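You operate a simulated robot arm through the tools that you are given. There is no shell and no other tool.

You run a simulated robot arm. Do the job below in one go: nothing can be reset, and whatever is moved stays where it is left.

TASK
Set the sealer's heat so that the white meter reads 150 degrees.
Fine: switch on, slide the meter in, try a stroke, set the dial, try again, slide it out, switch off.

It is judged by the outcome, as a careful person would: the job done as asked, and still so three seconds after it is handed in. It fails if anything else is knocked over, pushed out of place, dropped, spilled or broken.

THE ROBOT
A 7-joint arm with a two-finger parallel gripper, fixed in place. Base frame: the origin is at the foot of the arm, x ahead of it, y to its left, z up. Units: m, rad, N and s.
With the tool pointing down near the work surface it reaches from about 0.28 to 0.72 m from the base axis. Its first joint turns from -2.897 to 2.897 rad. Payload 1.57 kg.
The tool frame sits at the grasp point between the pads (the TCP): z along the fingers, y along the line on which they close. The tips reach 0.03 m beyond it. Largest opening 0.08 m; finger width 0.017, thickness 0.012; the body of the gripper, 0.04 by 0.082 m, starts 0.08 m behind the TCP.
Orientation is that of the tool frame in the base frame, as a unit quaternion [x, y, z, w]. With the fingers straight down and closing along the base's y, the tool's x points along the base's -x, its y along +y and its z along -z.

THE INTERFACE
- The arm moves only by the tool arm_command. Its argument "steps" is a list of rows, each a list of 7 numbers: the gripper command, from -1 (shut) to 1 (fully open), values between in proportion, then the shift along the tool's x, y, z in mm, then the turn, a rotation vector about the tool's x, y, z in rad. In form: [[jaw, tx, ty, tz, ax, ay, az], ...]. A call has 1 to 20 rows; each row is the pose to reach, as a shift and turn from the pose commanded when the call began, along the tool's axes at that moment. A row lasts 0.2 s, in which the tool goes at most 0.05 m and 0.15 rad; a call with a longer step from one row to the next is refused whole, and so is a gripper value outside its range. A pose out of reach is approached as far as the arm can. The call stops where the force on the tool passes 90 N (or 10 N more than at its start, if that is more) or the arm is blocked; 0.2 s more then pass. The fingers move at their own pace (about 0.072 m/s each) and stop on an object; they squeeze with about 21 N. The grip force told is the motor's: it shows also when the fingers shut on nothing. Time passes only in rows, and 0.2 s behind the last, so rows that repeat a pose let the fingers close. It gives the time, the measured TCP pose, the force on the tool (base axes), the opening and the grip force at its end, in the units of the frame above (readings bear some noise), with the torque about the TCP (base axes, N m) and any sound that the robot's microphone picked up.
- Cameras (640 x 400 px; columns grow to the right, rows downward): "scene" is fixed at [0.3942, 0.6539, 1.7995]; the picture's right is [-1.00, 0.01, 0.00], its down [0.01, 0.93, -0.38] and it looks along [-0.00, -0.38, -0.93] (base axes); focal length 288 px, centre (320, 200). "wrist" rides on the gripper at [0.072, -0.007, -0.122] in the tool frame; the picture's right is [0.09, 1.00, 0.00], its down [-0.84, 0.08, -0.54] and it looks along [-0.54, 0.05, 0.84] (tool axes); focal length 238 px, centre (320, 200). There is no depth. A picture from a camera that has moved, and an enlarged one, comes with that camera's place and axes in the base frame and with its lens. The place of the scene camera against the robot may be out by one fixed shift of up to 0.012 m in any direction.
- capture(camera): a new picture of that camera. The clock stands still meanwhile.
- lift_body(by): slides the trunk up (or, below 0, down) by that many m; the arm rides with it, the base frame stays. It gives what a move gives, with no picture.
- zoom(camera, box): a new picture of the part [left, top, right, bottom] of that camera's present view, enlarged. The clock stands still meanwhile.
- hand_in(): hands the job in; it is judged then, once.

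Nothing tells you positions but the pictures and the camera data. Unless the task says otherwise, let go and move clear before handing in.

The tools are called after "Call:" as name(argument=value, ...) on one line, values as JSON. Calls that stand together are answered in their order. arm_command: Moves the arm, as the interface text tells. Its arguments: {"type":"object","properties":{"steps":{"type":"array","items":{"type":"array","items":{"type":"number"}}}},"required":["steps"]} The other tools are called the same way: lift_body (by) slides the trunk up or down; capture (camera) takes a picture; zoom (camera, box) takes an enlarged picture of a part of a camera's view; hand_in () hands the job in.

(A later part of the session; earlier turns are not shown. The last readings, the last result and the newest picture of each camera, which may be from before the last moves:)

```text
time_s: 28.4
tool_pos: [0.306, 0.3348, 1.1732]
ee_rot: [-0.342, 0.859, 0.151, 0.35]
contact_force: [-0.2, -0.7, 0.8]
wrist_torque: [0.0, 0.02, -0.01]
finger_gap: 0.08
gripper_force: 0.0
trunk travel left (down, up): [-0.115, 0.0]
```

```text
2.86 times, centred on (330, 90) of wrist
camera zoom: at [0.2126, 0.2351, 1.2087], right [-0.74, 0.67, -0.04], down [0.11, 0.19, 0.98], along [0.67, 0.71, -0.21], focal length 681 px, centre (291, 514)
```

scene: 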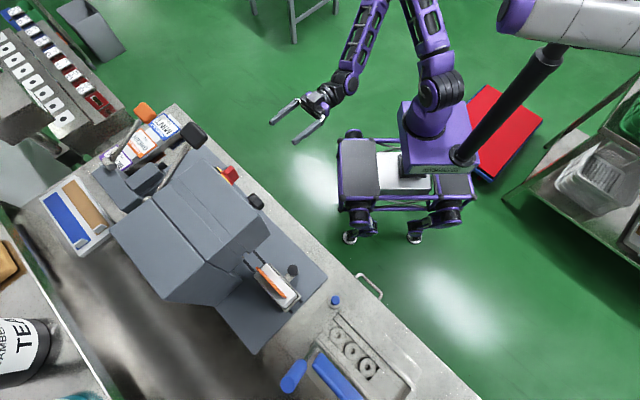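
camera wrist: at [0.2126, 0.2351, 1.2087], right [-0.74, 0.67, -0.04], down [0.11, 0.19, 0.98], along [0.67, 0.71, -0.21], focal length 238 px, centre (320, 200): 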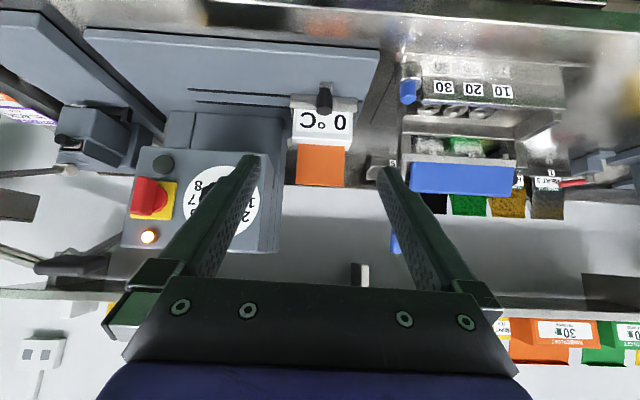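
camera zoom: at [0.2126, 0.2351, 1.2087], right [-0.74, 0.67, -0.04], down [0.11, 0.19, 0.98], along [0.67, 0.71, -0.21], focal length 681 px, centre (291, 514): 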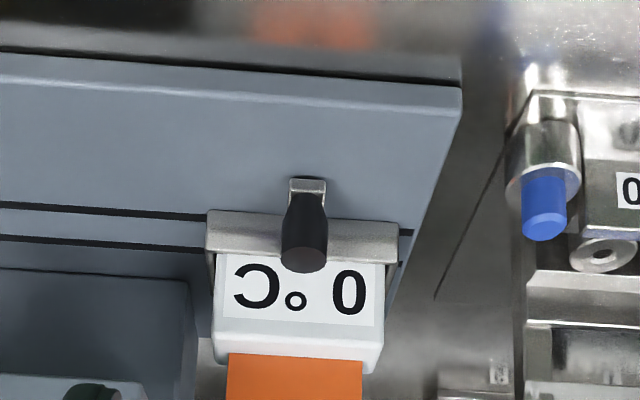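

The carriage has an upright black knob about 29 mm across, centred near v≈0.711, u≈−0.029 with its top at z≈0.957, standing clear in front of the tray wall. I'll approach it at a 45° tilt and stop short to check.

Call:
arm_command(steps=[[1, -4, 2, 40, 0, 0, 0], [1, -8, 4, 80, 0, 0, 0], [1, -12, 5, 120, 0, 0, 0], [1, -16, 7, 160, 0, 0, 0], [1, -20, 8, 200, 0, 0, 0], [1, -21.6, 9, 223.5, 0, 0, 0], [1, -21.6, 9, 223.5, 0, 0, 0]])

Call:
capture(camera="wrist")

Call:
zoom(camera="scene", box=[200, 200, 360, 320])

```text
time_s: 30.0
tool_pos: [0.4166, 0.476, 1.035]
ee_rot: [-0.351, 0.852, 0.154, 0.355]
contact_force: [-0.1, -0.3, -0.5]
wrist_torque: [-0.04, 0.0, 0.02]
finger_gap: 0.0798
gripper_force: 0.0
trunk travel left (down, up): [-0.115, 0.0]
```

```text
taken
camera wrist: at [0.3254, 0.3734, 1.0699], right [-0.75, 0.66, -0.05], down [0.1, 0.19, 0.98], along [0.65, 0.73, -0.2], focal length 238 px, centre (320, 200)
```

wrist: 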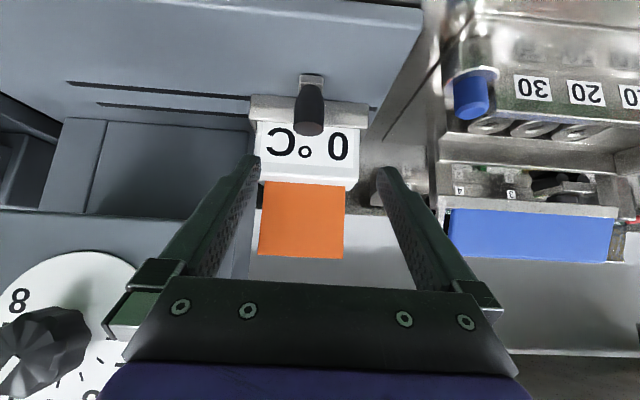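

```text
3.33 times, centred on (280, 260) of scene
camera zoom: at [0.3942, 0.6539, 1.7995], right [-1.0, 0.01, 0.0], down [0.01, 0.93, -0.38], along [0.0, -0.38, -0.93], focal length 960 px, centre (453, 0)
```

zoom: 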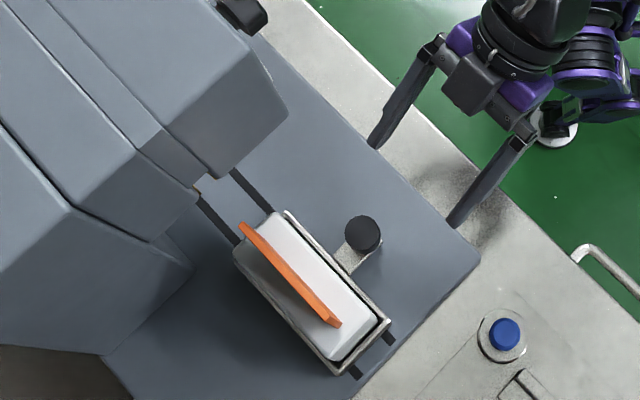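

The fingers line up with the knob after a small sideways correction. I'll narrow the opening to about 60 mm and advance so the fingers straddle the knob without squeezing.

Call:
arm_command(steps=[[0.5, 10.5, -12.2, 20, 0, 0, 0], [0.5, 10.5, -12.2, 50, 0, 0, 0], [0.5, 10.5, -12.2, 80, 0, 0, 0], [0.5, 10.5, -12.2, 105, 0, 0, 0], [0.5, 10.5, -12.2, 121.7, 0, 0, 0], [0.5, 10.5, -12.2, 121.7, 0, 0, 0]])

Call:
capture(camera="wrist")

Call:
zoom(camera="scene", box=[200, 200, 360, 320])

```text
time_s: 31.4
tool_pos: [0.4792, 0.526, 0.9422]
ee_rot: [-0.351, 0.853, 0.154, 0.355]
contact_force: [-0.8, -0.2, 0.0]
wrist_torque: [0.01, -0.02, 0.0]
finger_gap: 0.0599
gripper_force: 0.1
trunk travel left (down, up): [-0.115, 0.0]
```

```text
taken
camera wrist: at [0.3873, 0.4228, 0.976], right [-0.75, 0.66, -0.05], down [0.1, 0.19, 0.98], along [0.65, 0.73, -0.2], focal length 238 px, centre (320, 200)
```

wrist: 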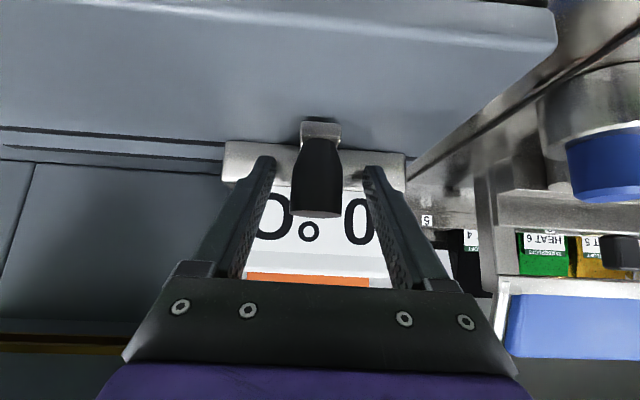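

```text
3.33 times, centred on (280, 260) of scene
camera zoom: at [0.3942, 0.6539, 1.7995], right [-1.0, 0.01, 0.0], down [0.01, 0.93, -0.38], along [0.0, -0.38, -0.93], focal length 960 px, centre (453, 0)
```

zoom: 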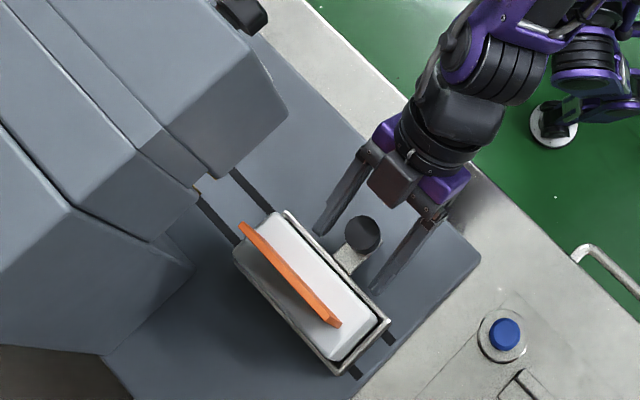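

The knob is well caged between the fingers. I'll narrow the gap to about 36 mm and start sliding the carriage toward the machine in small increments.

Call:
arm_command(steps=[[-0.1, 0, 0, 0, 0, 0, 0], [-0.1, 0, -10, 0, 0, 0, 0], [-0.1, 0, -20, 0, 0, 0, 0], [-0.1, 0, -30, 0, 0, 0, 0], [-0.1, 0, -40, 0, 0, 0, 0], [-0.1, 0, -50, 0, 0, 0, 0]])

Call:
capture(camera="wrist")

Call:
zoom(camera="scene", box=[200, 200, 360, 320])

```text
time_s: 32.8
tool_pos: [0.5175, 0.4845, 0.941]
ee_rot: [-0.351, 0.853, 0.154, 0.354]
contact_force: [0.1, -0.5, 0.6]
wrist_torque: [0.02, -0.01, -0.01]
finger_gap: 0.0359
gripper_force: 0.0
trunk travel left (down, up): [-0.115, 0.0]
```

```text
taken
camera wrist: at [0.4249, 0.3827, 0.975], right [-0.75, 0.66, -0.05], down [0.1, 0.19, 0.98], along [0.65, 0.73, -0.2], focal length 238 px, centre (320, 200)
```

wrist: 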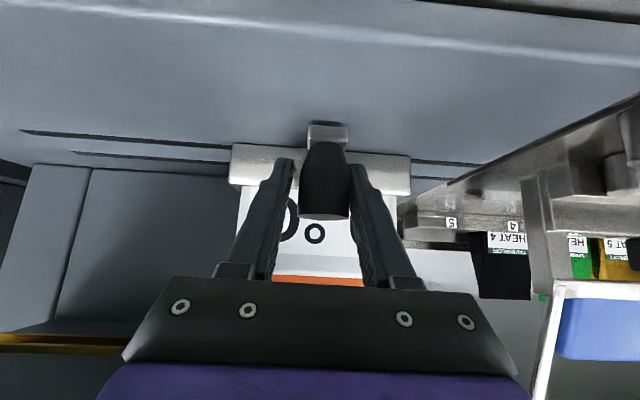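

```text
3.33 times, centred on (280, 260) of scene
camera zoom: at [0.3942, 0.6539, 1.7995], right [-1.0, 0.01, 0.0], down [0.01, 0.93, -0.38], along [0.0, -0.38, -0.93], focal length 960 px, centre (453, 0)
```

zoom: 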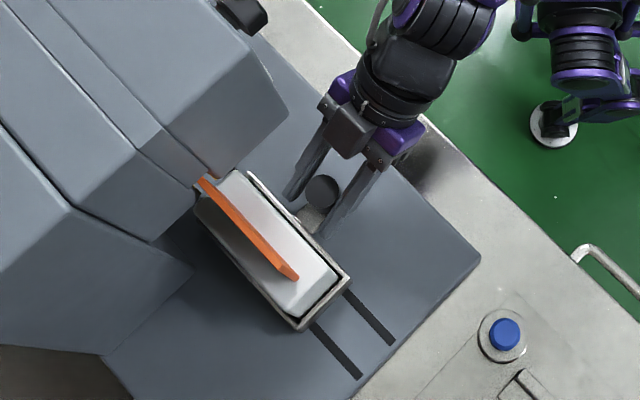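

The carriage slides freely. I'll continue under the head in increments.

Call:
arm_command(steps=[[-0.1, 0, -15, 0, 0, 0, 0], [-0.1, 0, -30, 0, 0, 0, 0], [-0.1, 0, -45, 0, 0, 0, 0], [-0.1, 0, -60, 0, 0, 0, 0], [-0.1, 0, -75, 0, 0, 0, 0], [-0.1, 0, -90, 0, 0, 0, 0]])

Call:
capture(camera="wrist")

Call:
zoom(camera="scene", box=[180, 160, 340, 280])

```text
time_s: 34.2
tool_pos: [0.5793, 0.4218, 0.9398]
ee_rot: [-0.35, 0.853, 0.154, 0.355]
contact_force: [-1.0, 0.1, -1.1]
wrist_torque: [0.01, -0.01, 0.01]
finger_gap: 0.0361
gripper_force: 0.1
trunk travel left (down, up): [-0.115, 0.0]
```

```text
taken
camera wrist: at [0.4872, 0.3201, 0.9737], right [-0.75, 0.66, -0.05], down [0.1, 0.19, 0.98], along [0.65, 0.73, -0.2], focal length 238 px, centre (320, 200)
```

wrist: 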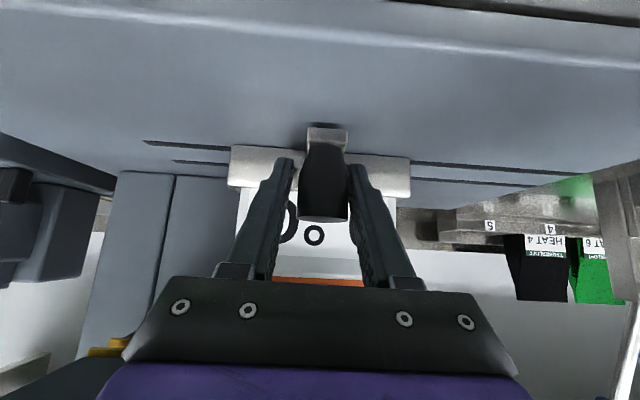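

```text
3.33 times, centred on (260, 220) of scene
camera zoom: at [0.3942, 0.6539, 1.7995], right [-1.0, 0.01, 0.0], down [0.01, 0.93, -0.38], along [0.0, -0.38, -0.93], focal length 960 px, centre (520, 133)
```

zoom: 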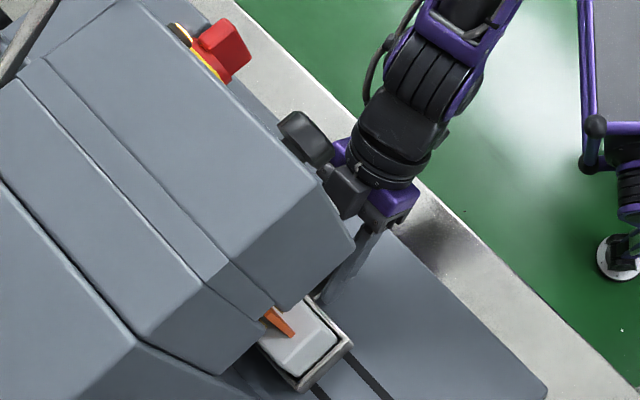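

Call:
arm_command(steps=[[-0.1, 0, -10, 0, 0, 0, 0], [-0.1, 0, -20, 0, 0, 0, 0], [-0.1, 0, -30, 0, 0, 0, 0], [-0.1, 0, -40, 0, 0, 0, 0], [-0.1, 0, -45, 0, 0, 0, 0]])

Call:
capture(camera="wrist")

Call:
zoom(camera="scene", box=[180, 160, 340, 280])

```text
time_s: 35.4
tool_pos: [0.6084, 0.3945, 0.9385]
ee_rot: [-0.353, 0.853, 0.154, 0.353]
contact_force: [-17.4, 9.1, -2.0]
wrist_torque: [-0.17, -0.27, 0.12]
finger_gap: 0.0525
gripper_force: 8.8
trunk travel left (down, up): [-0.115, 0.0]
```

```text
taken
camera wrist: at [0.5165, 0.2917, 0.9736], right [-0.75, 0.66, -0.05], down [0.1, 0.19, 0.98], along [0.65, 0.73, -0.21], focal length 238 px, centre (320, 200)
```

wrist: 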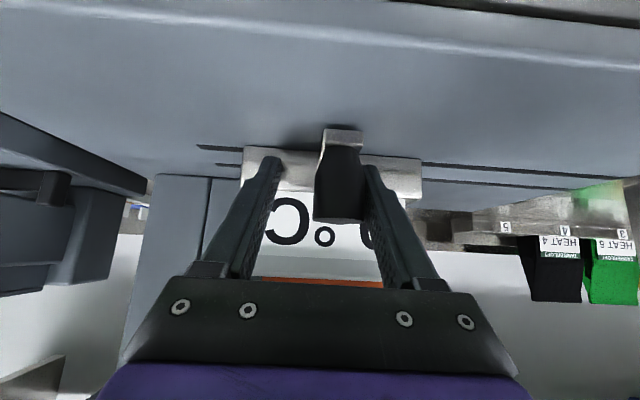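

```text
3.33 times, centred on (260, 220) of scene
camera zoom: at [0.3942, 0.6539, 1.7995], right [-1.0, 0.01, 0.0], down [0.01, 0.93, -0.38], along [0.0, -0.38, -0.93], focal length 960 px, centre (520, 133)
```

zoom: 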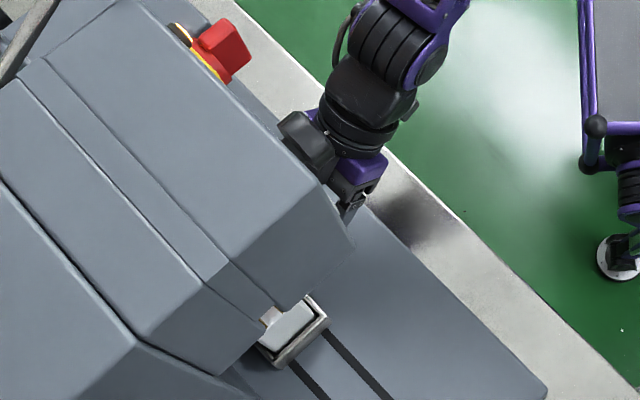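

The carriage met resistance (~20 N) at knob u≈0.14, probably its stop. I'll ease off, back out and look under the head to confirm it's seated.

Call:
arm_command(steps=[[0.2, 0, 12, 0, 0, 0, 0], [0.4, 0, 14, -2, 0, 0, 0], [0.4, 0, 14, -40, 0, 0, 0], [0.4, 0, 14, -80, 0, 0, 0], [0.4, 0, 14, -120, 0, 0, 0], [0.4, 0, 14, -150, 0, 0, 0], [0.4, 0, 14, -150, 0, 0, 0]])

Call:
capture(camera="wrist")

Call:
capture(camera="scene")

```text
time_s: 37.0
tool_pos: [0.527, 0.3217, 1.0472]
ee_rot: [-0.351, 0.853, 0.153, 0.355]
contact_force: [-0.2, 0.4, -0.2]
wrist_torque: [0.01, 0.0, 0.02]
finger_gap: 0.0561
gripper_force: 0.2
trunk travel left (down, up): [-0.115, 0.0]
```

```text
taken
camera wrist: at [0.4351, 0.2197, 1.0805], right [-0.75, 0.66, -0.05], down [0.1, 0.19, 0.98], along [0.65, 0.73, -0.2], focal length 238 px, centre (320, 200)
```

wrist: 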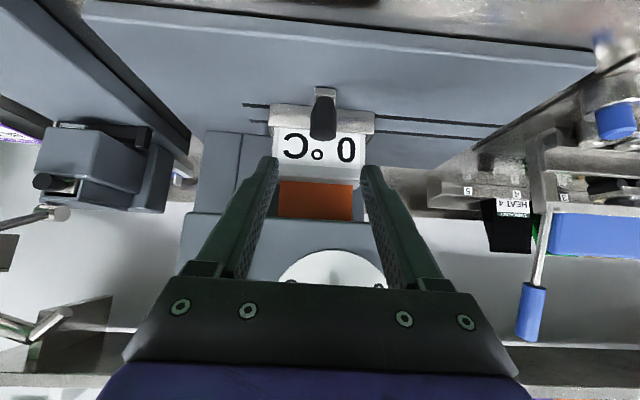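

```text
taken
```

scene: 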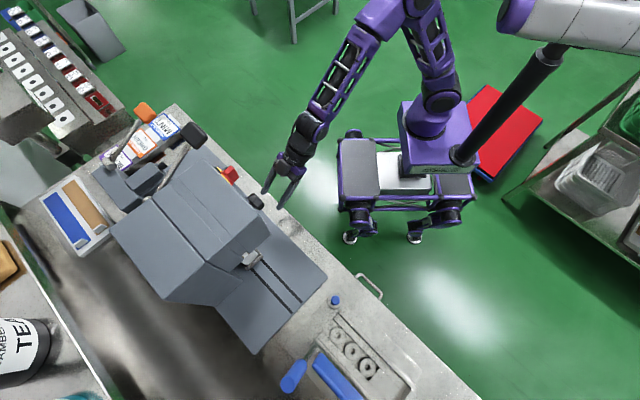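

Call:
zoom(camera="wrist", box=[180, 70, 420, 230])

Call:
zoom(camera="scene", box=[190, 180, 330, 320])

```text
2.50 times, centred on (300, 150) of wrist
camera zoom: at [0.4351, 0.2197, 1.0805], right [-0.75, 0.66, -0.05], down [0.1, 0.19, 0.98], along [0.65, 0.73, -0.2], focal length 596 px, centre (370, 325)
```

zoom: 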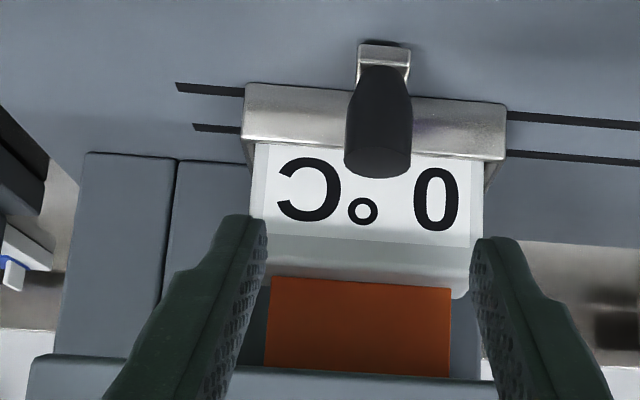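

```text
2.86 times, centred on (260, 250) of scene
camera zoom: at [0.3942, 0.6539, 1.7995], right [-1.0, 0.01, 0.0], down [0.01, 0.93, -0.38], along [0.0, -0.38, -0.93], focal length 823 px, centre (491, 57)
```

zoom: 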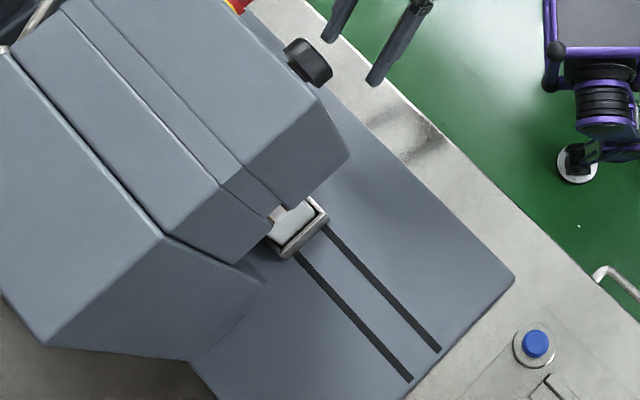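

The carriage has travelled about 0.17 m to a firm stop, and the meter sits under the head. Next I'll move up to the lever handle (about v≈0.66, u≈0.305, z≈1.236) and check the lamps and handle on the way.

Call:
arm_command(steps=[[-1, -11.8, -20, -34.3, 0, 0, 0], [-1, -23.6, -40, -68.7, 0, 0, 0], [-1, -35.4, -60, -103, 0, 0, 0], [-1, -47.3, -80, -137.4, 0, 0, 0], [-1, -59.1, -100, -171.7, 0, 0, 0], [-1, -70.9, -120, -206, 0, 0, 0], [-1, -82.7, -140, -240.4, 0, 0, 0], [-1, -94.5, -160, -274.7, 0, 0, 0], [-1, -94.5, -160, -274.7, 0, 0, 0]])

Call:
capture(camera="wrist")

Call:
capture(camera="scene")

```text
time_s: 39.0
tool_pos: [0.5503, 0.1162, 1.3039]
ee_rot: [-0.351, 0.853, 0.153, 0.355]
contact_force: [-0.1, 0.8, 0.0]
wrist_torque: [-0.01, -0.04, 0.0]
finger_gap: 0.0001
gripper_force: 20.6
trunk travel left (down, up): [-0.115, 0.0]
```

```text
taken
camera wrist: at [0.4586, 0.0137, 1.338], right [-0.75, 0.66, -0.05], down [0.1, 0.19, 0.98], along [0.65, 0.73, -0.2], focal length 238 px, centre (320, 200)
```

wrist: 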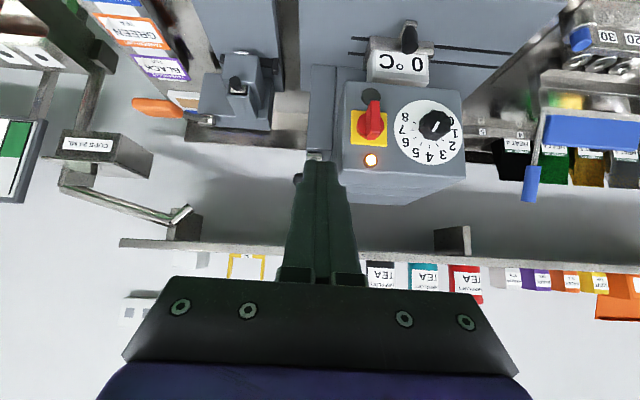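

```text
taken
```

scene: 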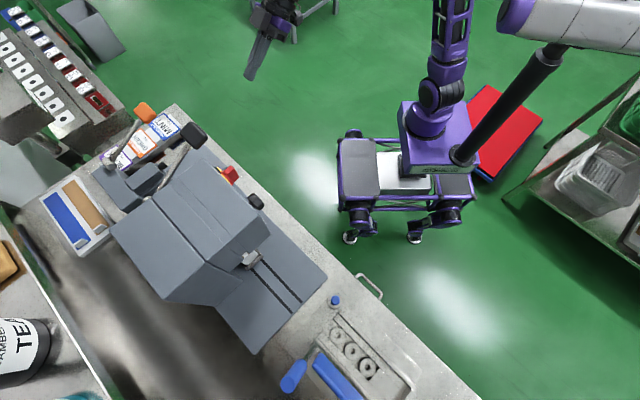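

The meter's "0 °C" face is visible under the head, and the amber lamp is on. I'll bring the closed fingertips just above the lever handle.

Call:
arm_command(steps=[[-1, -28, 0, 30, 0, 0, 0], [-1, -56, 0, 60, 0, 0, 0], [-1, -84, 0, 90, 0, 0, 0], [-1, -111, 0, 119, 0, 0, 0], [-1, -111, 0, 119, 0, 0, 0]])

Call:
capture(camera="wrist")

Call:
zoom(camera="scene", box=[120, 90, 280, 210])

```text
time_s: 40.2
tool_pos: [0.6628, 0.2308, 1.2958]
ee_rot: [-0.35, 0.853, 0.153, 0.354]
contact_force: [0.3, 0.0, 1.0]
wrist_torque: [0.0, 0.05, 0.04]
finger_gap: 0.0
gripper_force: 21.3
trunk travel left (down, up): [-0.115, 0.0]
```

```text
taken
camera wrist: at [0.5707, 0.1295, 1.3304], right [-0.75, 0.66, -0.05], down [0.1, 0.19, 0.98], along [0.65, 0.73, -0.21], focal length 238 px, centre (320, 200)
```

wrist: 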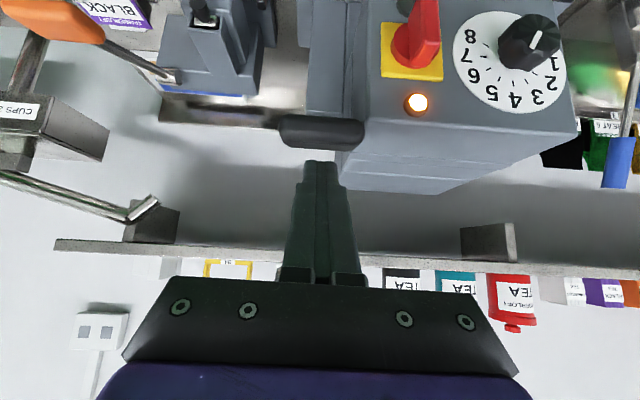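

```text
3.33 times, centred on (200, 150) of scene
camera zoom: at [0.3942, 0.6539, 1.7995], right [-1.0, 0.01, 0.0], down [0.01, 0.93, -0.38], along [0.0, -0.38, -0.93], focal length 960 px, centre (720, 367)
```

zoom: 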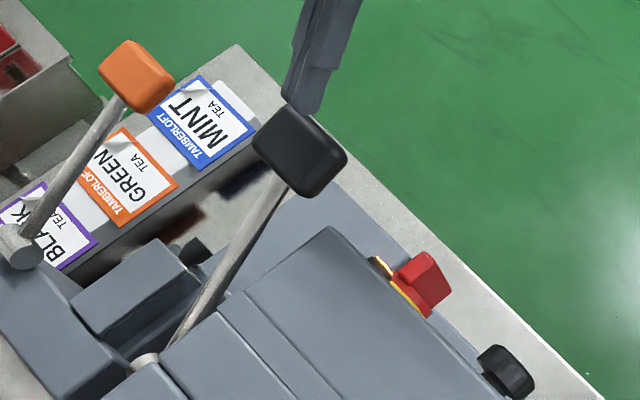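

The fingertips are right above the lever handle. I'll touch down and begin pressing it along its arc, slowly, watching the force.

Call:
arm_command(steps=[[-1, -1.3, 0, 15.6, 0, 0, 0], [-1, 3.7, 0, 21.9, 0, 0, 0], [-1, 14, 0, 25.5, 0, 0, 0], [-1, 24.5, 0, 29.2, 0, 0, 0], [-1, 34.9, 0, 32.9, 0, 0, 0]])

Call:
capture(camera="wrist")

Call:
zoom(camera="scene", box=[120, 90, 280, 210])

```text
time_s: 41.4
tool_pos: [0.6635, 0.232, 1.2496]
ee_rot: [-0.35, 0.853, 0.153, 0.355]
contact_force: [-0.1, 0.4, 1.2]
wrist_torque: [0.02, -0.05, 0.01]
finger_gap: 0.0
gripper_force: 21.0
trunk travel left (down, up): [-0.115, 0.0]
```

```text
taken
camera wrist: at [0.5715, 0.1293, 1.283], right [-0.75, 0.66, -0.05], down [0.1, 0.19, 0.98], along [0.65, 0.73, -0.2], focal length 238 px, centre (320, 200)
```

wrist: 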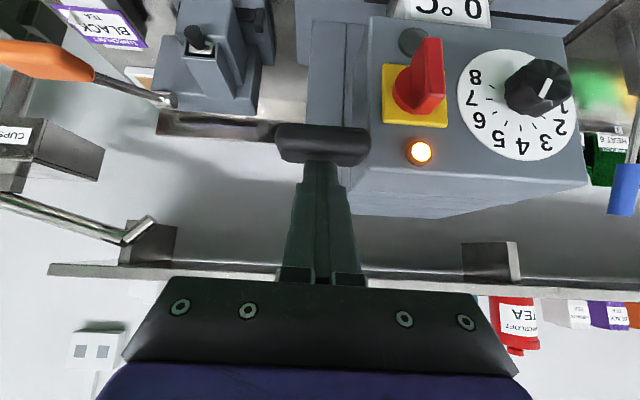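

```text
3.33 times, centred on (200, 150) of scene
camera zoom: at [0.3942, 0.6539, 1.7995], right [-1.0, 0.01, 0.0], down [0.01, 0.93, -0.38], along [0.0, -0.38, -0.93], focal length 960 px, centre (720, 367)
```

zoom: 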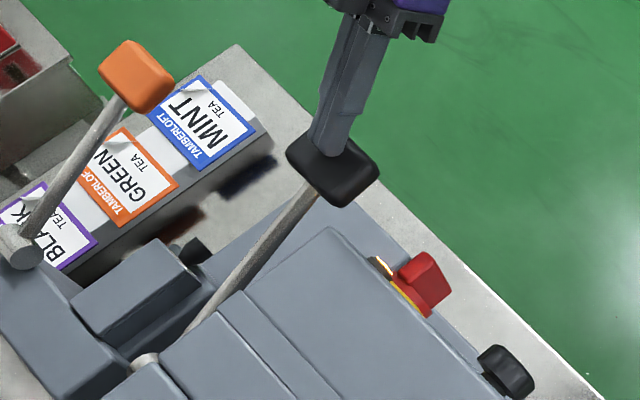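

The lever moves down easily under the fingers. I'll continue the stroke along the arc.

Call:
arm_command(steps=[[-1, 10.4, 0, 6, 0, 0, 0], [-1, 20.8, 0, 12, 0, 0, 0], [-1, 31.3, 0, 18.1, 0, 0, 0], [-1, 40.5, 0, 25.8, 0, 0, 0], [-1, 49.8, 0, 33.4, 0, 0, 0], [-1, 59, 0, 41.1, 0, 0, 0]])

Call:
capture(camera="wrist")

Call:
zoom(camera="scene", box=[120, 90, 280, 210])

```text
time_s: 42.8
tool_pos: [0.6546, 0.2231, 1.1792]
ee_rot: [-0.351, 0.853, 0.153, 0.354]
contact_force: [-0.1, -0.8, 2.4]
wrist_torque: [0.05, 0.02, 0.01]
finger_gap: 0.0
gripper_force: 20.9
trunk travel left (down, up): [-0.115, 0.0]
```

```text
taken
camera wrist: at [0.5632, 0.122, 1.2133], right [-0.75, 0.66, -0.05], down [0.09, 0.19, 0.98], along [0.65, 0.73, -0.2], focal length 238 px, centre (320, 200)
```

wrist: 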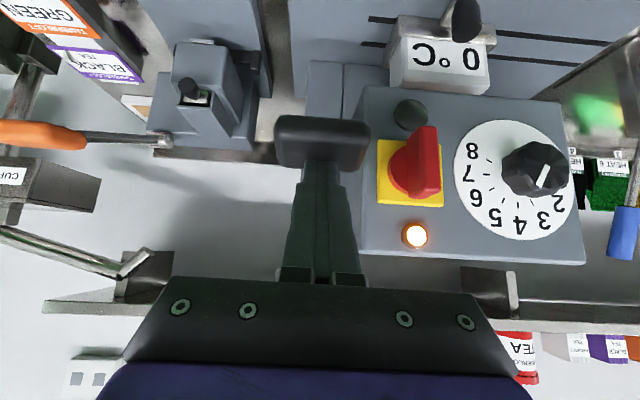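

```text
3.33 times, centred on (200, 150) of scene
camera zoom: at [0.3942, 0.6539, 1.7995], right [-1.0, 0.01, 0.0], down [0.01, 0.93, -0.38], along [0.0, -0.38, -0.93], focal length 960 px, centre (720, 367)
```

zoom: 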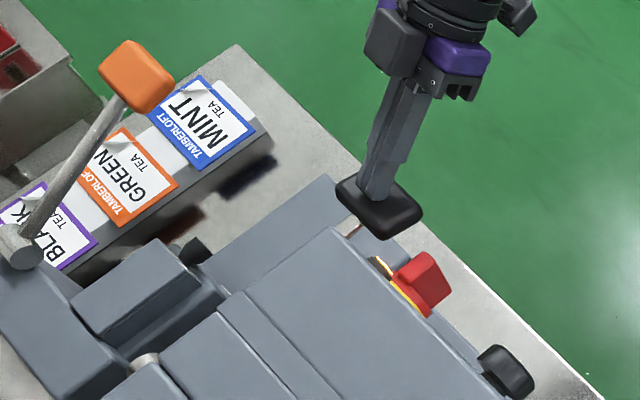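

Call:
arm_command(steps=[[-1, 8, 0, 9, 0, 0, 0], [-1, 16, 0, 18, 0, 0, 0], [-1, 23.6, 0, 27.3, 0, 0, 0], [-1, 30, 0, 37.5, 0, 0, 0], [-1, 36, 0, 48, 0, 0, 0], [-1, 42.2, 0, 58.3, 0, 0, 0]])

Call:
capture(camera="wrist")

Call:
zoom(camera="scene", box=[120, 90, 280, 210])

```text
time_s: 44.2
tool_pos: [0.6599, 0.2301, 1.1183]
ee_rot: [-0.35, 0.851, 0.152, 0.361]
contact_force: [-23.4, -21.7, 37.9]
wrist_torque: [-0.06, 0.26, -0.13]
finger_gap: 0.0
gripper_force: 21.5
trunk travel left (down, up): [-0.115, 0.0]
```

```text
taken
camera wrist: at [0.5668, 0.1288, 1.1506], right [-0.75, 0.66, -0.06], down [0.08, 0.18, 0.98], along [0.66, 0.73, -0.19], focal length 238 px, centre (320, 200)
```

wrist: 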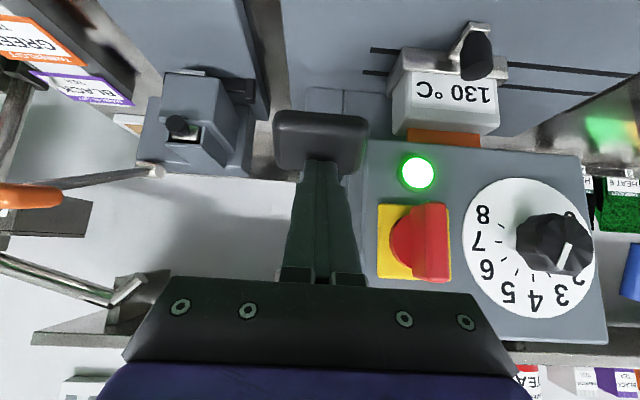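

```text
3.33 times, centred on (200, 150) of scene
camera zoom: at [0.3942, 0.6539, 1.7995], right [-1.0, 0.01, 0.0], down [0.01, 0.93, -0.38], along [0.0, -0.38, -0.93], focal length 960 px, centre (720, 367)
```

zoom: 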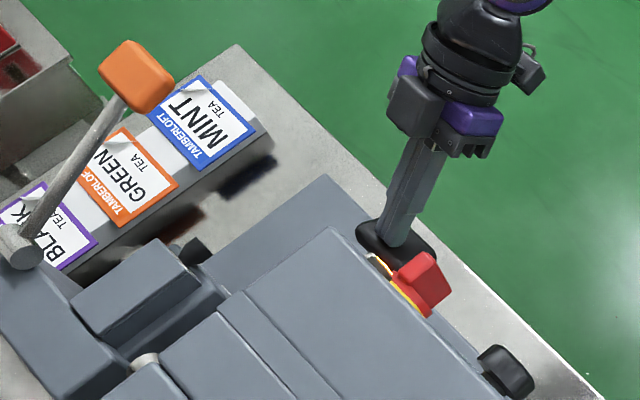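

The lever has bottomed, the green lamp is lit and the meter has jumped to about 130 °C. I'll ease the pressure slightly, hold, and zoom in for the reading.

Call:
zoom(camera="wrist", box=[380, 50, 540, 150])

Call:
arm_command(steps=[[-1, -4, 0, -5, 0, 0, 0], [-1, -4, 0, -5, 0, 0, 0], [-1, -4, 0, -5, 0, 0, 0], [-1, -4, 0, -5, 0, 0, 0], [-1, -4, 0, -5, 0, 0, 0]])

Call:
zoom(camera="wrist", box=[360, 50, 600, 350])

```text
4.00 times, centred on (460, 100) of wrist
camera zoom: at [0.5668, 0.1288, 1.1506], right [-0.75, 0.66, -0.06], down [0.08, 0.18, 0.98], along [0.66, 0.73, -0.19], focal length 953 px, centre (-240, 600)
```

zoom: 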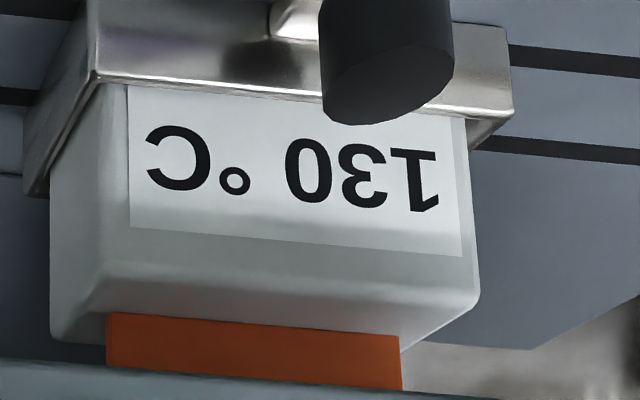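

```text
time_s: 45.4
tool_pos: [0.66, 0.2306, 1.118]
ee_rot: [-0.35, 0.852, 0.153, 0.357]
contact_force: [-14.9, -18.4, 27.9]
wrist_torque: [-0.24, 0.02, 0.02]
finger_gap: 0.0002
gripper_force: 20.4
trunk travel left (down, up): [-0.115, 0.0]
```

```text
1.33 times, centred on (480, 200) of wrist
camera zoom: at [0.5676, 0.1286, 1.152], right [-0.75, 0.66, -0.05], down [0.09, 0.19, 0.98], along [0.66, 0.73, -0.2], focal length 318 px, centre (107, 200)
```

zoom: 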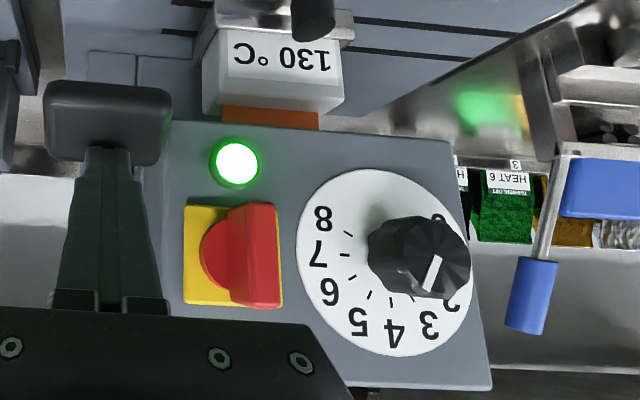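

The meter reads 130 °C with the dial at about 5.15. I'll raise the hand back along the arc and see whether the lever returns by itself.

Call:
arm_command(steps=[[-1, -13, 0, -18, 0, 0, 0], [-1, -26, 0, -36, 0, 0, 0], [-1, -38.2, 0, -53.3, 0, 0, 0], [-1, -58, 0, -67, 0, 0, 0], [-1, -78, 0, -81, 0, 0, 0], [-1, -97.2, 0, -94.4, 0, 0, 0], [-1, -115, 0, -111, 0, 0, 0], [-1, -132.1, 0, -127.3, 0, 0, 0], [-1, -132.1, 0, -127.3, 0, 0, 0]])

Call:
capture(camera="wrist")

Call:
zoom(camera="scene", box=[120, 90, 280, 210])

```text
time_s: 47.4
tool_pos: [0.6666, 0.2304, 1.3006]
ee_rot: [-0.351, 0.853, 0.154, 0.353]
contact_force: [-1.1, 1.3, 0.0]
wrist_torque: [0.01, -0.02, 0.0]
finger_gap: 0.0
gripper_force: 20.6
trunk travel left (down, up): [-0.115, 0.0]
```

```text
taken
camera wrist: at [0.5737, 0.1292, 1.3347], right [-0.75, 0.66, -0.05], down [0.1, 0.19, 0.98], along [0.65, 0.73, -0.2], focal length 238 px, centre (320, 200)
```

wrist: 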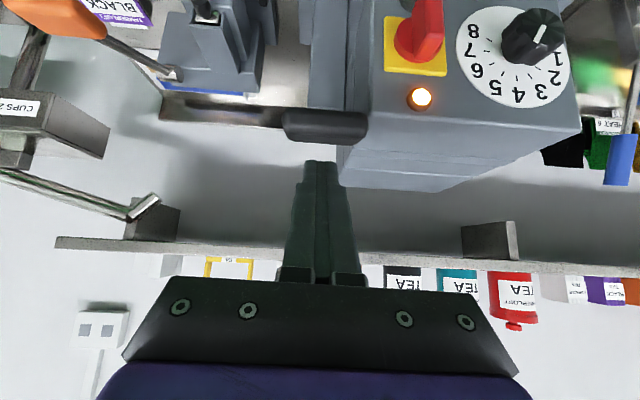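

```text
3.33 times, centred on (200, 150) of scene
camera zoom: at [0.3942, 0.6539, 1.7995], right [-1.0, 0.01, 0.0], down [0.01, 0.93, -0.38], along [0.0, -0.38, -0.93], focal length 960 px, centre (720, 367)
```

zoom: 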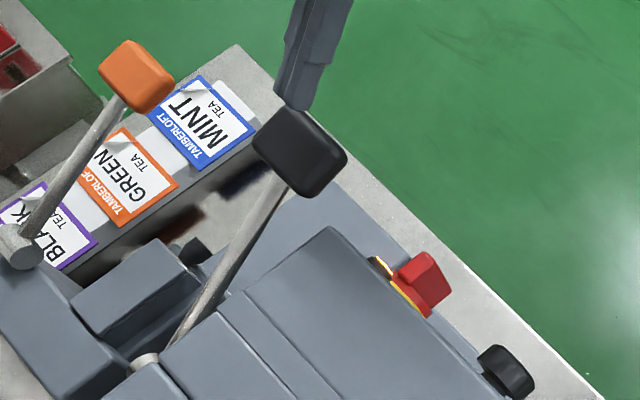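

The lever springs back up on its own. Next I'll pull back and line up horizontally in front of the dial.

Call:
arm_command(steps=[[-1, 26, 0, -27, 0, 0, 0], [-1, 52, 0, -54, 0, 0, 0], [-1, 79, 0, -81, 0, 0, 0], [-1, 105, 0, -107, 0, 0, 0]])

Call:
arm_command(steps=[[1, 17, 31, 21, 0, -0.131, 0], [1, 34, 62, 42.5, 0, -0.262, 0], [1, 51, 92.5, 64, 0, -0.393, 0], [1, 68, 123, 85, 0, -0.524, 0], [1, 85, 154, 106, 0, -0.655, 0], [1, 101.5, 185, 127.7, 0, -0.785, 0], [1, 101.5, 185, 127.7, 0, -0.785, 0]])

Call:
capture(camera="wrist")

Call:
zoom(camera="wrist", box=[230, 30, 390, 150])

```text
time_s: 48.4
tool_pos: [0.5578, 0.1237, 1.3]
ee_rot: [-0.351, 0.853, 0.153, 0.354]
contact_force: [0.5, 0.6, 0.0]
wrist_torque: [-0.03, 0.02, 0.03]
finger_gap: 0.0
gripper_force: 21.0
trunk travel left (down, up): [-0.115, 0.0]
```

```text
time_s: 50.0
tool_pos: [0.4408, 0.2688, 1.1396]
ee_rot: [-0.265, 0.653, 0.275, 0.654]
contact_force: [-0.4, -0.2, 0.1]
wrist_torque: [0.05, -0.02, -0.03]
finger_gap: 0.0799
gripper_force: 0.0
trunk travel left (down, up): [-0.115, 0.0]
```

```text
taken
camera wrist: at [0.3591, 0.1788, 1.067], right [-0.7, 0.71, -0.08], down [-0.44, -0.34, 0.83], along [0.56, 0.62, 0.55], focal length 238 px, centre (320, 200)
```

wrist: 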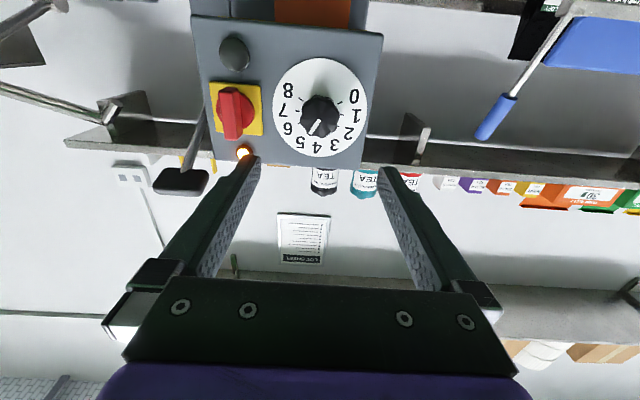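

```text
3.33 times, centred on (310, 90) of wrist
camera zoom: at [0.3591, 0.1788, 1.067], right [-0.7, 0.71, -0.08], down [-0.44, -0.34, 0.83], along [0.56, 0.62, 0.55], focal length 794 px, centre (353, 567)
```

zoom: 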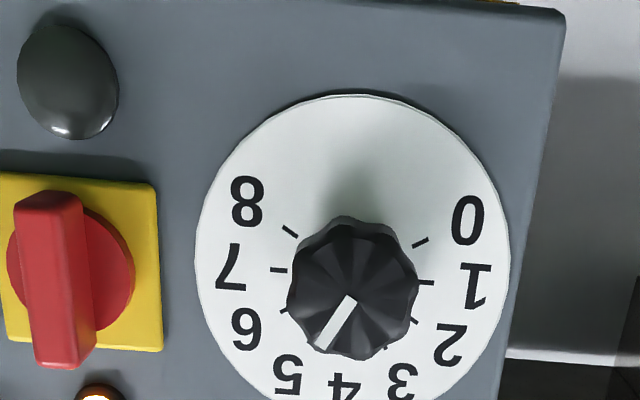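

The dial pointer sits exactly on 5, which gave 130 °C. I'll approach the knob and grip it (axis about u≈0.123, z≈1.138).

Call:
arm_command(steps=[[1, 1.5, -1.4, 35, 0, 0, 0], [1, 1.5, -1.4, 70, 0, 0, 0], [1, 1.5, -1.4, 105, 0, 0, 0], [1, 1.5, -1.4, 130, 0, 0, 0], [1, 1.5, -1.4, 145, 0, 0, 0], [1, 1.5, -1.4, 145, 0, 0, 0]])

Call:
capture(camera="wrist")

Call:
zoom(camera="scene", box=[200, 150, 320, 240])

```text
time_s: 51.4
tool_pos: [0.5434, 0.3748, 1.1383]
ee_rot: [-0.265, 0.653, 0.276, 0.654]
contact_force: [0.1, -0.4, -0.4]
wrist_torque: [-0.01, -0.04, 0.02]
finger_gap: 0.08
gripper_force: 0.1
trunk travel left (down, up): [-0.115, 0.0]
```

```text
taken
camera wrist: at [0.4602, 0.2857, 1.0644], right [-0.7, 0.71, -0.08], down [-0.43, -0.34, 0.83], along [0.56, 0.62, 0.55], focal length 238 px, centre (320, 200)
```

wrist: 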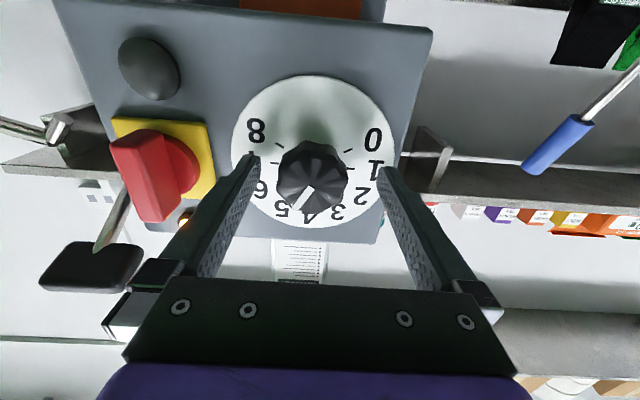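

```text
4.44 times, centred on (260, 195) of scene
camera zoom: at [0.3942, 0.6539, 1.7995], right [-1.0, 0.01, 0.0], down [0.01, 0.93, -0.38], along [0.0, -0.38, -0.93], focal length 1280 px, centre (587, 222)
```

zoom: 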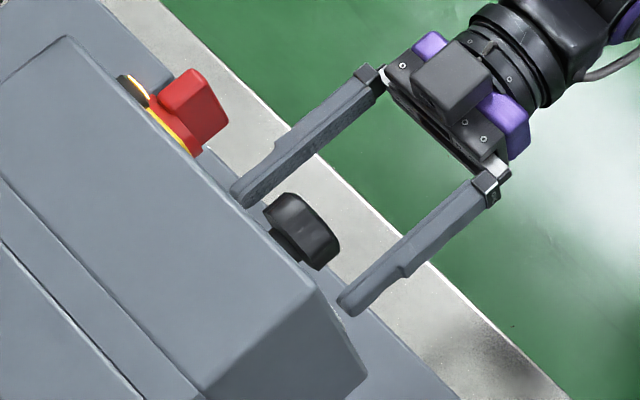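

Call:
arm_command(steps=[[-1, 0, 0, 0, 0, 0, 0], [-1, 0, 0, 0, 0, 0, 0], [-1, 0, 0, 0, 0, 0, 0]])

Call:
zoom(camera="wrist", box=[210, 60, 420, 240])

```text
time_s: 52.2
tool_pos: [0.5465, 0.3714, 1.1369]
ee_rot: [-0.262, 0.654, 0.275, 0.655]
contact_force: [16.5, -9.9, 1.6]
wrist_torque: [-0.12, 0.15, -0.39]
finger_gap: 0.0439
gripper_force: 44.5
trunk travel left (down, up): [-0.115, 0.0]
```

```text
2.22 times, centred on (315, 150) of wrist
camera zoom: at [0.4627, 0.2826, 1.0644], right [-0.7, 0.71, -0.08], down [-0.44, -0.34, 0.83], along [0.57, 0.62, 0.55], focal length 530 px, centre (331, 311)
```

zoom: 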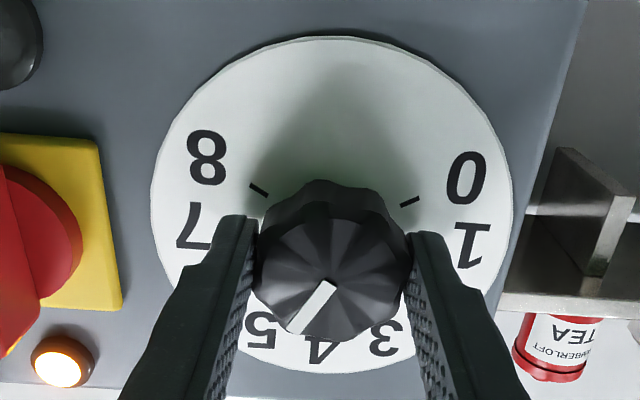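

The knob is gripped (44 mm across) with the hand about 4.6 mm off its axis. I'll recentre, then turn 30° clockwise toward 6.

Call:
arm_command(steps=[[-1, 0, -2.3, 0, 0, 0, 0], [-1, 0, -4.6, 0, 0, 0, 0], [-1, 0, -4.6, 0, 0, 0, 0]])

Call:
arm_command(steps=[[-1, 0, 0, 0, 0, 0, 0.105], [-1, 0, 0, 0, 0, 0, 0.21], [-1, 0, 0, 0, 0, 0, 0.315], [-1, 0, 0, 0, 0, 0, 0.42], [-1, 0, 0, 0, 0, 0, 0.524], [-1, 0, 0, 0, 0, 0, 0.524]])

Call:
zoom(camera="wrist", box=[210, 60, 420, 240])

```text
time_s: 53.0
tool_pos: [0.544, 0.3711, 1.1382]
ee_rot: [-0.267, 0.653, 0.276, 0.653]
contact_force: [2.2, -9.6, -8.7]
wrist_torque: [0.5, -0.51, -0.07]
finger_gap: 0.044
gripper_force: 44.9
trunk travel left (down, up): [-0.115, 0.0]
```

```text
time_s: 54.4
tool_pos: [0.546, 0.3721, 1.137]
ee_rot: [-0.088, 0.7, 0.436, 0.559]
contact_force: [-23.3, -9.1, -14.6]
wrist_torque: [-0.25, 0.2, 0.03]
finger_gap: 0.0438
gripper_force: 44.7
trunk travel left (down, up): [-0.115, 0.0]
```

```text
2.22 times, centred on (315, 150) of wrist
camera zoom: at [0.4374, 0.3075, 1.0719], right [-0.64, 0.64, 0.43], down [-0.13, -0.64, 0.76], along [0.76, 0.43, 0.49], focal length 530 px, centre (331, 311)
```

zoom: 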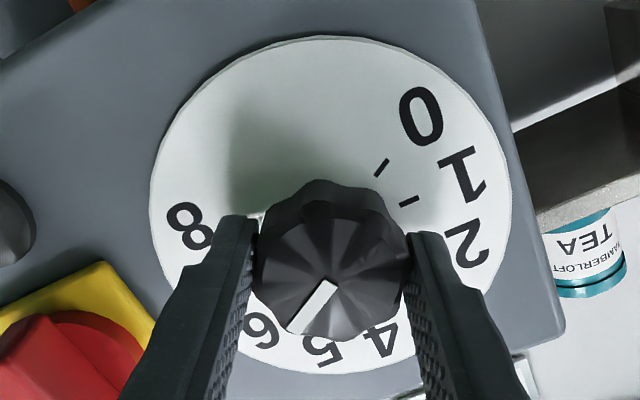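

The knob turned exactly 30° with no slip, so the dial should be at 6. I'll release, back out and check the dial.

Call:
arm_command(steps=[[1, 0, 0, 0, 0, 0, 0], [1, 0, 0, 0, 0, 0, 0], [1, 0, 0, -30, 0, 0, -0.1], [1, 0, 0, -65, 0, 0, -0.21], [1, 0, 0, -100, 0, 0, -0.32], [1, 0, 0, -140, 0, 0, -0.42], [1, 0, 0, -145, 0, 0, -0.524], [1, 0, 0, -145, 0, 0, -0.524]])

Call:
zoom(camera="wrist", box=[230, 30, 390, 150])

Call:
capture(camera="wrist")

```text
time_s: 56.2
tool_pos: [0.4455, 0.2679, 1.1353]
ee_rot: [-0.265, 0.652, 0.275, 0.655]
contact_force: [-0.1, 0.2, 0.0]
wrist_torque: [0.02, -0.04, -0.02]
finger_gap: 0.0798
gripper_force: 0.0
trunk travel left (down, up): [-0.115, 0.0]
```

```text
3.33 times, centred on (310, 90) of wrist
camera zoom: at [0.3635, 0.1787, 1.0629], right [-0.7, 0.71, -0.08], down [-0.44, -0.34, 0.83], along [0.56, 0.62, 0.55], focal length 794 px, centre (353, 567)
```

zoom: 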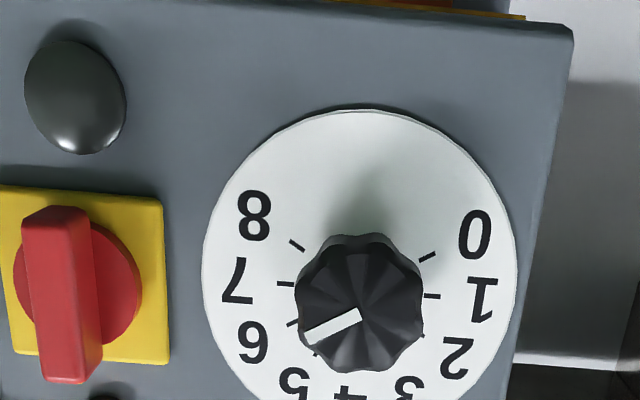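

```text
taken
camera wrist: at [0.3635, 0.1787, 1.0629], right [-0.7, 0.71, -0.08], down [-0.44, -0.34, 0.83], along [0.56, 0.62, 0.55], focal length 238 px, centre (320, 200)
```

wrist: 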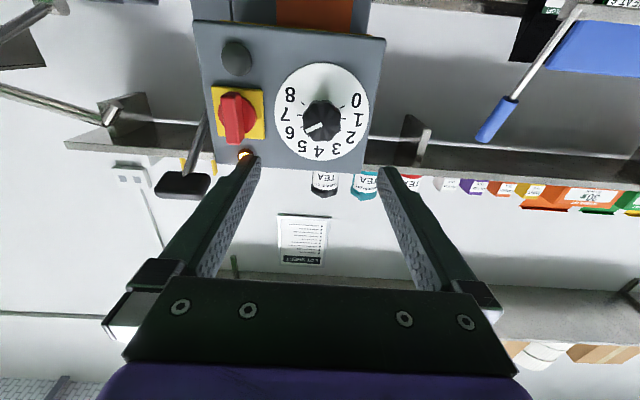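

The dial now points at 6. I'll go back to the lever and make another test stroke.

Call:
arm_command(steps=[[-1, -27.5, -30, -4, 0, 0.131, 0], [-1, -55, -60, -8, 0, 0.262, 0], [-1, -82.5, -90.5, -12, 0, 0.393, 0], [-1, -110, -121, -16, 0, 0.524, 0], [-1, -137.5, -151, -20, 0, 0.655, 0], [-1, -165, -181, -22.6, 0, 0.785, 0], [-1, -165, -181, -22.6, 0, 0.785, 0]])

Call:
capture(camera="wrist")

```text
time_s: 57.8
tool_pos: [0.5564, 0.1215, 1.2979]
ee_rot: [-0.351, 0.854, 0.153, 0.354]
contact_force: [0.6, 0.1, 0.7]
wrist_torque: [-0.01, 0.03, -0.01]
finger_gap: 0.0
gripper_force: 20.5
trunk travel left (down, up): [-0.115, 0.0]
```

```text
taken
camera wrist: at [0.465, 0.0209, 1.3326], right [-0.75, 0.66, -0.05], down [0.1, 0.19, 0.98], along [0.65, 0.73, -0.21], focal length 238 px, centre (320, 200)
```

wrist: 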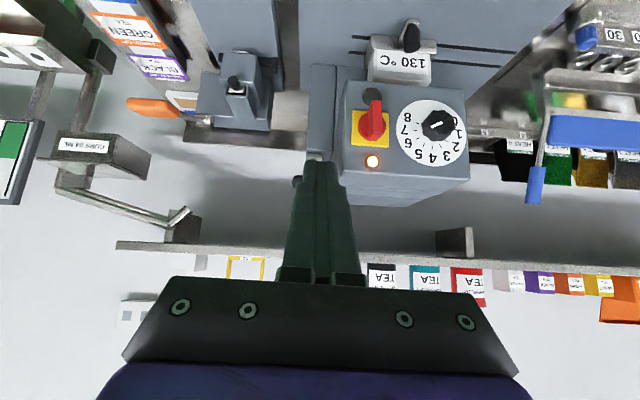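

Call:
arm_command(steps=[[-1, -26, 0, 28, 0, 0, 0], [-1, -52, 0, 55, 0, 0, 0], [-1, -79, 0, 83, 0, 0, 0], [-1, -105.3, 0, 110.3, 0, 0, 0], [-1, -105.3, 0, 110.3, 0, 0, 0]])

Call:
arm_command(steps=[[-1, -1.3, 0, 15.6, 0, 0, 0], [-1, 3.7, 0, 21.9, 0, 0, 0], [-1, 14, 0, 25.5, 0, 0, 0], [-1, 24.5, 0, 29.2, 0, 0, 0], [-1, 34.9, 0, 32.9, 0, 0, 0], [-1, 45.3, 0, 38.9, 0, 0, 0], [-1, 55.7, 0, 44.9, 0, 0, 0], [-1, 66.2, 0, 51, 0, 0, 0], [-1, 75.4, 0, 58.7, 0, 0, 0], [-1, 84.7, 0, 66.3, 0, 0, 0], [-1, 93.9, 0, 74, 0, 0, 0], [-1, 101.9, 0, 83, 0, 0, 0], [-1, 109.9, 0, 92, 0, 0, 0], [-1, 117.5, 0, 101.3, 0, 0, 0], [-1, 123.9, 0, 111.5, 0, 0, 0], [-1, 129.9, 0, 122, 0, 0, 0], [-1, 133, 0, 128, 0, 0, 0], [-1, 133, 0, 128, 0, 0, 0], [-1, 133, 0, 128, 0, 0, 0], [-1, 133, 0, 128, 0, 0, 0]])

Call:
capture(camera="wrist")

Call:
zoom(camera="wrist", box=[380, 50, 540, 150])

```text
time_s: 59.0
tool_pos: [0.6661, 0.2311, 1.2965]
ee_rot: [-0.35, 0.853, 0.153, 0.354]
contact_force: [-0.4, -0.3, 0.5]
wrist_torque: [0.0, 0.0, -0.04]
finger_gap: 0.0
gripper_force: 20.9
trunk travel left (down, up): [-0.115, 0.0]
```

```text
time_s: 63.2
tool_pos: [0.6611, 0.2285, 1.1176]
ee_rot: [-0.349, 0.852, 0.152, 0.359]
contact_force: [-9.1, -8.4, 29.6]
wrist_torque: [-0.06, -0.19, 0.32]
finger_gap: 0.0
gripper_force: 21.2
trunk travel left (down, up): [-0.115, 0.0]
```

```text
taken
camera wrist: at [0.5692, 0.1259, 1.1513], right [-0.75, 0.66, -0.06], down [0.09, 0.19, 0.98], along [0.66, 0.73, -0.2], focal length 238 px, centre (320, 200)
```

wrist: 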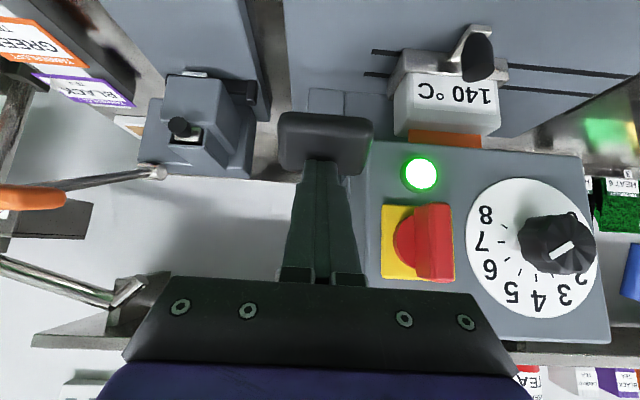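

```text
4.00 times, centred on (460, 100) of wrist
camera zoom: at [0.5692, 0.1259, 1.1513], right [-0.75, 0.66, -0.06], down [0.09, 0.19, 0.98], along [0.66, 0.73, -0.2], focal length 953 px, centre (-240, 600)
```

zoom: 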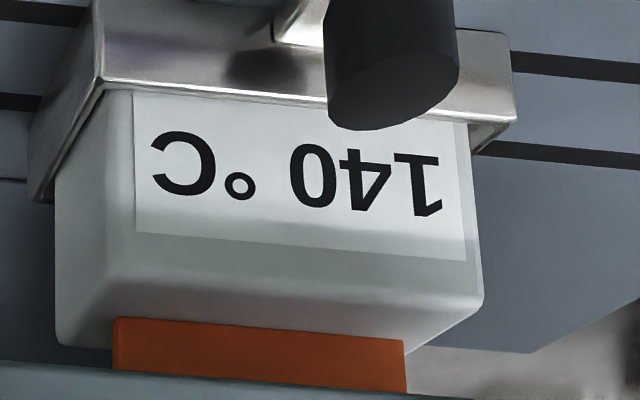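

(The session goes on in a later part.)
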